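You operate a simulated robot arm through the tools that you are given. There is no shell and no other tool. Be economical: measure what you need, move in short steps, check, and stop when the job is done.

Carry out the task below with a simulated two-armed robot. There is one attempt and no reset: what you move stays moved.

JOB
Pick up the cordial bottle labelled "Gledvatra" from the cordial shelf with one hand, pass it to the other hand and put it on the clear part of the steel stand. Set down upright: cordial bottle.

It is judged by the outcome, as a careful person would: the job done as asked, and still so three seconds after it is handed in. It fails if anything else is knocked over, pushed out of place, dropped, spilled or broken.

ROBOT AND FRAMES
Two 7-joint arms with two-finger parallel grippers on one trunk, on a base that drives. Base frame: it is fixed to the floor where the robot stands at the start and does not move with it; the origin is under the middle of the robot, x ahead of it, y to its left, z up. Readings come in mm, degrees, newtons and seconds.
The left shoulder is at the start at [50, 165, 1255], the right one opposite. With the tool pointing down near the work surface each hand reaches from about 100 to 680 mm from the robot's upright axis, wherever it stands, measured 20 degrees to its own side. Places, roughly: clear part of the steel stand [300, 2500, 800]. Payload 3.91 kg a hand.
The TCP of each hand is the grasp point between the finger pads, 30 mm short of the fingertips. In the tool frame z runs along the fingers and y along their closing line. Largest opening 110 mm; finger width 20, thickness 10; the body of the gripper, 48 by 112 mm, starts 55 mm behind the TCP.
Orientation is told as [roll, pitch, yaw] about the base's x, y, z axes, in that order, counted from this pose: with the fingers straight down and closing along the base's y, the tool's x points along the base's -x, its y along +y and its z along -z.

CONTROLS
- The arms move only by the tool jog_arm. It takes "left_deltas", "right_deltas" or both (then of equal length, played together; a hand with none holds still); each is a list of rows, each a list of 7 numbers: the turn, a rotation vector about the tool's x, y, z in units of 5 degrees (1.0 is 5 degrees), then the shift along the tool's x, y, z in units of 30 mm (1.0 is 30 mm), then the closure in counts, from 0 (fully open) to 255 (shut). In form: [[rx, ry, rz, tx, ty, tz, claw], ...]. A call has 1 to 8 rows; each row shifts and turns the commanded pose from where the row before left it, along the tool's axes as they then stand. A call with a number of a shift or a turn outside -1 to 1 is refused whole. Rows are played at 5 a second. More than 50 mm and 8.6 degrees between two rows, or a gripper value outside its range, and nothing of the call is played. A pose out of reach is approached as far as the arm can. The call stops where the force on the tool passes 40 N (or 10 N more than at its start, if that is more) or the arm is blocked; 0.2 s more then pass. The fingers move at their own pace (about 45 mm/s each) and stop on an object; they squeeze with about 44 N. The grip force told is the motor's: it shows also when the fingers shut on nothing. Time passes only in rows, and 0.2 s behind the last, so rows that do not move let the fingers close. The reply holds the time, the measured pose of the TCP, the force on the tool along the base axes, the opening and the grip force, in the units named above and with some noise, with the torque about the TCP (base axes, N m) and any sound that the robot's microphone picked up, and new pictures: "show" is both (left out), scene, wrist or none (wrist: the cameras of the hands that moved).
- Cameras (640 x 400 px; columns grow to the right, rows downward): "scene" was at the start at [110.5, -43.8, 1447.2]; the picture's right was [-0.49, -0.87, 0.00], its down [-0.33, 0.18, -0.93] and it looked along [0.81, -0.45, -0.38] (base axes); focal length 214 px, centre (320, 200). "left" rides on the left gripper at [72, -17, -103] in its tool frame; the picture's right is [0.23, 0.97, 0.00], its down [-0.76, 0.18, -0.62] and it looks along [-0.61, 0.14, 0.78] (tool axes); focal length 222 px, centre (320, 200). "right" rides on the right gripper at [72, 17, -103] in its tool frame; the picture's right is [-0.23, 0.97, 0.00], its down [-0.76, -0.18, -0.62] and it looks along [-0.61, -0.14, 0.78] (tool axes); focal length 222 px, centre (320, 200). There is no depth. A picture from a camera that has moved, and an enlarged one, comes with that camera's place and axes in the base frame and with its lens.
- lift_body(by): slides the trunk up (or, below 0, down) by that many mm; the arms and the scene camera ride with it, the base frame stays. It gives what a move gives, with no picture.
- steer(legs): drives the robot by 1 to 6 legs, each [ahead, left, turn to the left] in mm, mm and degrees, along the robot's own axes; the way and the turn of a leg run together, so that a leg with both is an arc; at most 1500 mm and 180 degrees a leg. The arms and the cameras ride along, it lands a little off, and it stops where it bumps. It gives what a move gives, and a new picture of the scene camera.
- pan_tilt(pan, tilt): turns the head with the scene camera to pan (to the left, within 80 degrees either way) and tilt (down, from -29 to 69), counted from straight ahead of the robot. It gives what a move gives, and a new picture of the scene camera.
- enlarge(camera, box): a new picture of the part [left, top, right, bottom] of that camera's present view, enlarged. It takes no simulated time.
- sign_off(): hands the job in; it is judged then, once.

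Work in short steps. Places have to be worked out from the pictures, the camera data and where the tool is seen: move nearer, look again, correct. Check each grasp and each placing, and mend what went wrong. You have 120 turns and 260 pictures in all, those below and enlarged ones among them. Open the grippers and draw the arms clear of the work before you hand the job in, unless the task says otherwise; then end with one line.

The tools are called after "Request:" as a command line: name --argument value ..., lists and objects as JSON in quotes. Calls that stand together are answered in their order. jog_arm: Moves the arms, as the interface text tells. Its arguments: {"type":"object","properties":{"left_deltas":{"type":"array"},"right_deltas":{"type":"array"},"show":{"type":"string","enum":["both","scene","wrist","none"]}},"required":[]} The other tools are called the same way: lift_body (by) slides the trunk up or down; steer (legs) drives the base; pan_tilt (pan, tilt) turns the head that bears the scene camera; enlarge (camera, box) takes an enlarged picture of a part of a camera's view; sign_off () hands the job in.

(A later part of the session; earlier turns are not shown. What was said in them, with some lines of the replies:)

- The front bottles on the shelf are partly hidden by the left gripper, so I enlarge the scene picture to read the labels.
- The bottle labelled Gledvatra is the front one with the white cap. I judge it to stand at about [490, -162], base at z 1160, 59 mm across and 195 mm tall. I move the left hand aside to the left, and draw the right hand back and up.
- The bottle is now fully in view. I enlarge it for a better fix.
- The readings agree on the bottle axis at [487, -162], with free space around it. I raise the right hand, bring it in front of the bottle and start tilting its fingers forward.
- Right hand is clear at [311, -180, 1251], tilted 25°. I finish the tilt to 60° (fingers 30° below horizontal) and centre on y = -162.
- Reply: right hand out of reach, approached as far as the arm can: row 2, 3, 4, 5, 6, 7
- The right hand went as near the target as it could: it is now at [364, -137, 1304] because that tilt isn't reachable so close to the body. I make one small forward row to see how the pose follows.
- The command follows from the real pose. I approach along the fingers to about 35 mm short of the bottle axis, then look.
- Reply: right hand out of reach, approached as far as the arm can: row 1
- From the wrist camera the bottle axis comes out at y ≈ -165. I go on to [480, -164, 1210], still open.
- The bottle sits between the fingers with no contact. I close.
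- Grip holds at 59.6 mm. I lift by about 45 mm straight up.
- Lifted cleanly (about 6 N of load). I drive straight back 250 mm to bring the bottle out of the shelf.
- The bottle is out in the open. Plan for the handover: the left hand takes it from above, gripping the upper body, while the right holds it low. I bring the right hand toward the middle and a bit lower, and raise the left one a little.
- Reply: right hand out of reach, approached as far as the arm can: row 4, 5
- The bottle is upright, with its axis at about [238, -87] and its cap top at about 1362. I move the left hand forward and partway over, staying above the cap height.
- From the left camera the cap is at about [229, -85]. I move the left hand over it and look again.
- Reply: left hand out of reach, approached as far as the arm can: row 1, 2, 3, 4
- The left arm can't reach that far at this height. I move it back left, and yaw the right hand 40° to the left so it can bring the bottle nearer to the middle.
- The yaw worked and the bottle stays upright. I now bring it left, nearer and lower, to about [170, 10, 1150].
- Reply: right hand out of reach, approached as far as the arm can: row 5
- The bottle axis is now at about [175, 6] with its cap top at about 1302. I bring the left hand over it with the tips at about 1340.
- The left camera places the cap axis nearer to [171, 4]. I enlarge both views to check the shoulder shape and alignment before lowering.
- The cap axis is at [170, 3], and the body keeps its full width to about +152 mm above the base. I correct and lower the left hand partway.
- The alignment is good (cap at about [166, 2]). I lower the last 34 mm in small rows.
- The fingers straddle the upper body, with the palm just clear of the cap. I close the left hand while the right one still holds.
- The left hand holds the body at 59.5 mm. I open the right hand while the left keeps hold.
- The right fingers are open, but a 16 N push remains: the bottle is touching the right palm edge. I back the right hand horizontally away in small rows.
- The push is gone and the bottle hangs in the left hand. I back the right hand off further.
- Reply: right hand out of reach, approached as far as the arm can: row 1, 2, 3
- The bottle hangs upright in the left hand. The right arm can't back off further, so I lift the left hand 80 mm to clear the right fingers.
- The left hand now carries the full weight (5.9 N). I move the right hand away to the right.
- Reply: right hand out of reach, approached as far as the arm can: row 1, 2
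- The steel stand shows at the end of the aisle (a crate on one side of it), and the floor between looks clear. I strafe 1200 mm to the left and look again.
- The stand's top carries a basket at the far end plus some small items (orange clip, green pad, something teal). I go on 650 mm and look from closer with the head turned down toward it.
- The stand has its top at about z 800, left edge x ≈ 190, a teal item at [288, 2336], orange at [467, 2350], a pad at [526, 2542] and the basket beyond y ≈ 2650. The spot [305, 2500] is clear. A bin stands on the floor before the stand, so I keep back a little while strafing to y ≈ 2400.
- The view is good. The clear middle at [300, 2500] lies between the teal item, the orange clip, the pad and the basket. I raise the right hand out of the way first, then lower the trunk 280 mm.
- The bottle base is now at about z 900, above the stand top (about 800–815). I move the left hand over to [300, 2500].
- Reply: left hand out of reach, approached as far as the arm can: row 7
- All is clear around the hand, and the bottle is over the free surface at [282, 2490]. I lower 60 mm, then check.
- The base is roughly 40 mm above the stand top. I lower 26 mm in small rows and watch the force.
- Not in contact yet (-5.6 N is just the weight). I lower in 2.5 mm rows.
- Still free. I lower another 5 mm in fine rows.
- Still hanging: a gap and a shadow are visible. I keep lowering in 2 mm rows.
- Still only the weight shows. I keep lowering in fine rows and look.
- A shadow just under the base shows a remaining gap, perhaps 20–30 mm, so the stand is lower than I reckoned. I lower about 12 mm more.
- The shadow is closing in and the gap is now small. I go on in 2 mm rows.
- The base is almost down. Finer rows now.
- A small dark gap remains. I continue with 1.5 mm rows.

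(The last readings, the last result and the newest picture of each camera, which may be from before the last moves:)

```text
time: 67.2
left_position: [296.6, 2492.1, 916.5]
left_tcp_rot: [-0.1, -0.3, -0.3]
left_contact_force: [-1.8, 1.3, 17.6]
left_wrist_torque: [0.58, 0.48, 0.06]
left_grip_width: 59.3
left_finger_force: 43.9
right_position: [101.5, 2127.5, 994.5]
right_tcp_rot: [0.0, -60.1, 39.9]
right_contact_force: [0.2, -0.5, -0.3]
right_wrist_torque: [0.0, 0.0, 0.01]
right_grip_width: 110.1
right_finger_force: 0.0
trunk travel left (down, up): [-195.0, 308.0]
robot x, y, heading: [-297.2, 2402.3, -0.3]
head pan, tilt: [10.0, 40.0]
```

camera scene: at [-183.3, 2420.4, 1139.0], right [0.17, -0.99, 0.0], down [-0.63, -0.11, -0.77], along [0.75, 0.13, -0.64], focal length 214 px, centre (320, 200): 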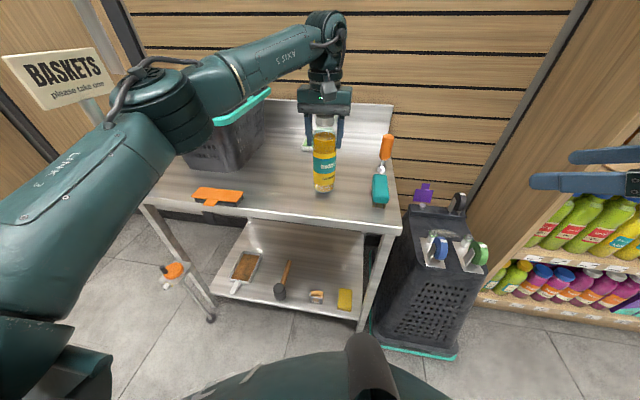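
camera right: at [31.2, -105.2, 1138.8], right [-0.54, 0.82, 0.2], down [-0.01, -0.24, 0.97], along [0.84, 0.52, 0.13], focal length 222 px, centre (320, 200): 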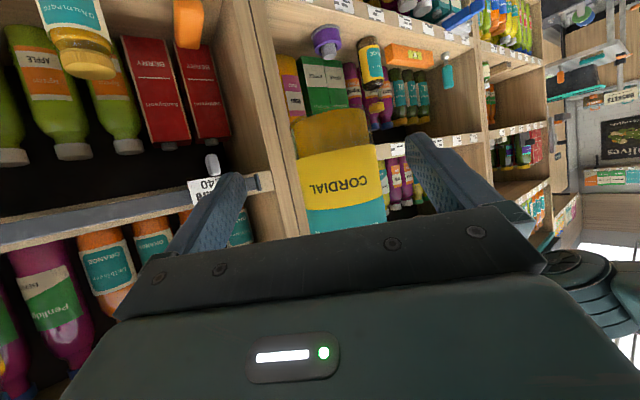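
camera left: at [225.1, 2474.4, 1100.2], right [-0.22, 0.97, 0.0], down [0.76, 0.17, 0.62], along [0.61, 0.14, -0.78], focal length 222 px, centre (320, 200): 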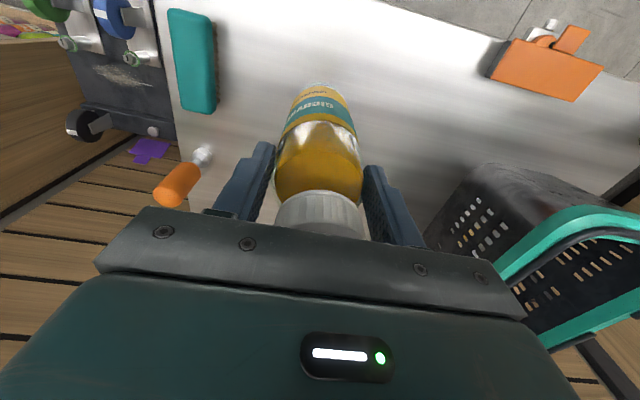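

It is in contact (force +17.6 N). I ease up about 1 mm and open the fingers gradually.

Request:
jog_arm --left_deltas '[[0, 0, 0, 0, 0, -0.04, 255], [0, 0, 0, 0, 0, -0.02, 255], [0, 0, 0, 0, 0, 0, 110], [0, 0, 0, 0, 0, 0, 90], [0, 0, 0, 0, 0, 0, 60], [0, 0, 0, 0, 0, 0, 20], [0, 0, 0, 0, 0, 0, 0], [0, 0, 0, 0, 0, 0, 0]]' --show "both"

Request:
enlarge --camera "scene" --box '[270, 90, 390, 210]'

```text
time: 69.0
left_position: [297.8, 2491.8, 914.2]
left_tcp_rot: [0.0, 0.1, -0.2]
left_contact_force: [0.1, 0.1, -0.6]
left_wrist_torque: [0.0, 0.01, 0.01]
left_grip_width: 110.0
left_finger_force: 0.1
right_position: [104.4, 2128.1, 993.5]
right_tcp_rot: [0.0, -60.0, 39.7]
right_contact_force: [0.3, -0.4, -0.9]
right_wrist_torque: [-0.01, 0.02, 0.01]
right_grip_width: 110.1
right_finger_force: 0.1
trunk travel left (down, up): [-195.0, 308.0]
robot x, y, heading: [-292.4, 2404.4, -0.8]
head pan, tilt: [10.0, 40.0]
camera scene: at [-183.8, 2420.3, 1139.1], right [0.17, -0.99, 0.0], down [-0.63, -0.11, -0.77], along [0.75, 0.13, -0.64], focal length 214 px, centre (320, 200)
camera left: at [224.6, 2474.2, 1018.3], right [-0.22, 0.97, 0.0], down [0.76, 0.17, 0.62], along [0.61, 0.14, -0.78], focal length 222 px, centre (320, 200)
```

scene: 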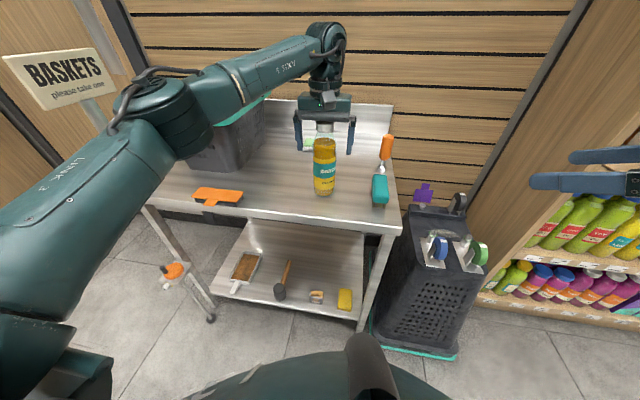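
left: 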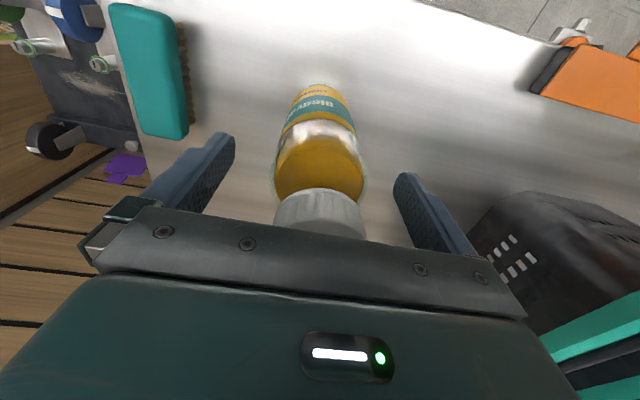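

```text
3.33 times, centred on (330, 150) of scene
camera zoom: at [-183.8, 2420.3, 1139.1], right [0.17, -0.99, 0.0], down [-0.63, -0.11, -0.77], along [0.75, 0.13, -0.64], focal length 715 px, centre (287, 367)
```

zoom: 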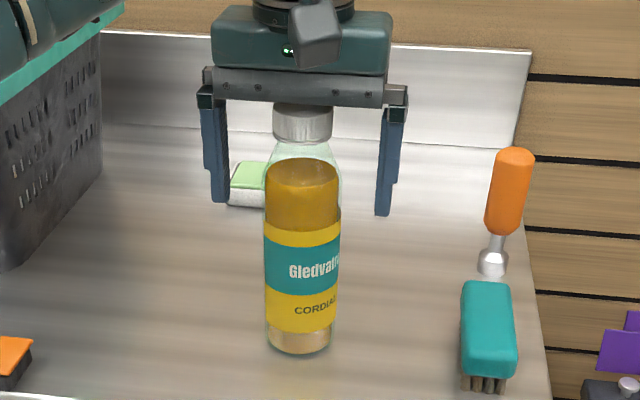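

The bottle stands upright and free. I raise the left hand straight up 105 mm past the cap.

Request:
jog_arm --left_deltas '[[0, 0, 0, 0, 0, -0.4, 0], [0, 0, 0, 0, 0, -0.6, 0], [0, 0, 0, 0, 0, -0.6, 0], [0, 0, 0, 0, 0, -0.6, 0], [0, 0, 0, 0, 0, -0.6, 0], [0, 0, 0, 0, 0, -0.7, 0], [0, 0, 0, 0, 0, 0, 0]]'

```text
time: 70.6
left_position: [297.8, 2491.6, 1021.3]
left_tcp_rot: [0.1, 0.0, -0.4]
left_contact_force: [-0.3, 0.1, 0.0]
left_wrist_torque: [-0.02, 0.01, -0.02]
left_grip_width: 109.8
left_finger_force: 0.1
right_position: [103.3, 2128.1, 993.8]
right_tcp_rot: [0.0, -60.1, 39.8]
right_contact_force: [-0.2, 0.6, -0.4]
right_wrist_torque: [-0.02, 0.03, 0.01]
right_grip_width: 109.8
right_finger_force: 0.1
trunk travel left (down, up): [-195.0, 308.0]
robot x, y, heading: [-300.6, 2400.1, -0.4]
head pan, tilt: [10.0, 40.0]
camera scene: at [-183.8, 2420.4, 1139.1], right [0.17, -0.99, 0.0], down [-0.63, -0.11, -0.77], along [0.75, 0.13, -0.64], focal length 214 px, centre (320, 200)
camera left: at [224.0, 2474.9, 1124.3], right [-0.22, 0.97, 0.0], down [0.76, 0.17, 0.62], along [0.61, 0.14, -0.78], focal length 222 px, centre (320, 200)
```

scene: 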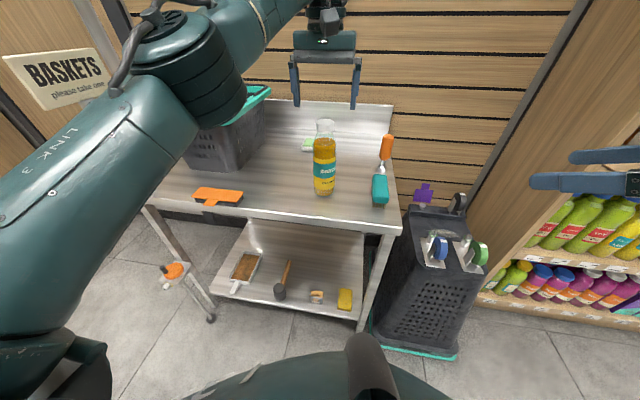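
left: 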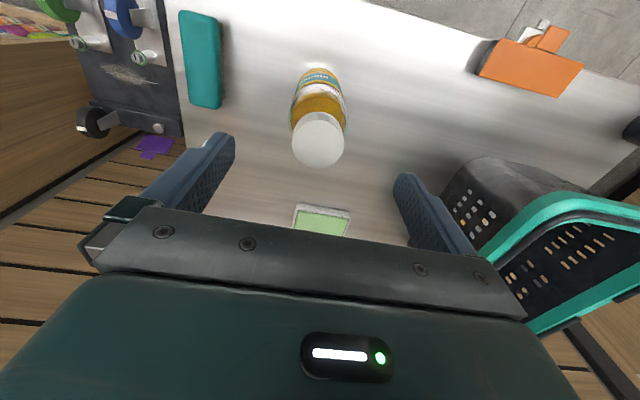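

The fingers are clear above the cap. I draw the left arm back and up, away from the stand.

Request:
jog_arm --left_deltas '[[0, 0, 0, 0.3, 0, -0.6, 0], [0, 0, 0, 0.8, 0, -0.5, 0], [0, 0, 0, 1, 0, -0.3, 0], [0, 0, 0, 1, 0, 0, 0], [0, 0, 0, 1, 0, 0, 0], [0, 0, 0, 1, 0, 0, 0], [0, 0, 0, 1, 0, 0, 0], [0, 0, 0, 0, 0, 0, 0]]' --show "scene"

Request:
enlarge --camera "scene" --box '[240, 70, 420, 230]'

```text
time: 72.4
left_position: [113.3, 2490.1, 1061.7]
left_tcp_rot: [-0.1, 0.0, -0.1]
left_contact_force: [-0.3, 0.0, 0.3]
left_wrist_torque: [0.03, 0.0, 0.0]
left_grip_width: 110.2
left_finger_force: 0.1
right_position: [103.4, 2128.1, 993.8]
right_tcp_rot: [-0.1, -60.0, 39.8]
right_contact_force: [0.0, -0.5, 0.0]
right_wrist_torque: [0.01, -0.01, -0.03]
right_grip_width: 109.9
right_finger_force: 0.0
trunk travel left (down, up): [-195.0, 308.0]
robot x, y, heading: [-301.2, 2404.2, -0.3]
head pan, tilt: [10.0, 40.0]
camera scene: at [-183.8, 2420.3, 1139.1], right [0.17, -0.99, 0.0], down [-0.63, -0.11, -0.77], along [0.75, 0.13, -0.64], focal length 214 px, centre (320, 200)
```

scene: 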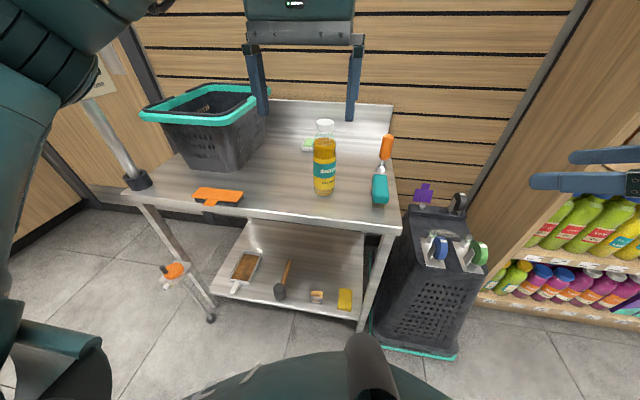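

```text
2.50 times, centred on (330, 150) of scene
camera zoom: at [-183.8, 2420.3, 1139.1], right [0.17, -0.99, 0.0], down [-0.63, -0.11, -0.77], along [0.75, 0.13, -0.64], focal length 536 px, centre (295, 325)
```

zoom: 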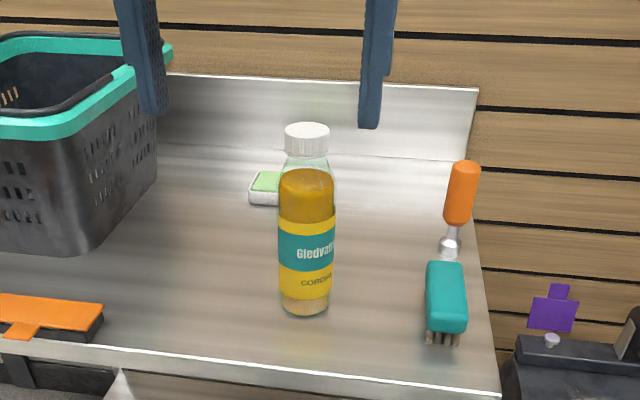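

The Gledvatra bottle stands upright on the clear part of the stand. Nothing around it has moved, both grippers are open and the arms are clear, so I hand the job in.

Request:
sign_off

```text
The job is handed in.
```

The Gledvatra cordial bottle was picked up with the right hand and passed to the left. It now stands upright on the clear part of the steel stand, with nothing else seen to be disturbed.
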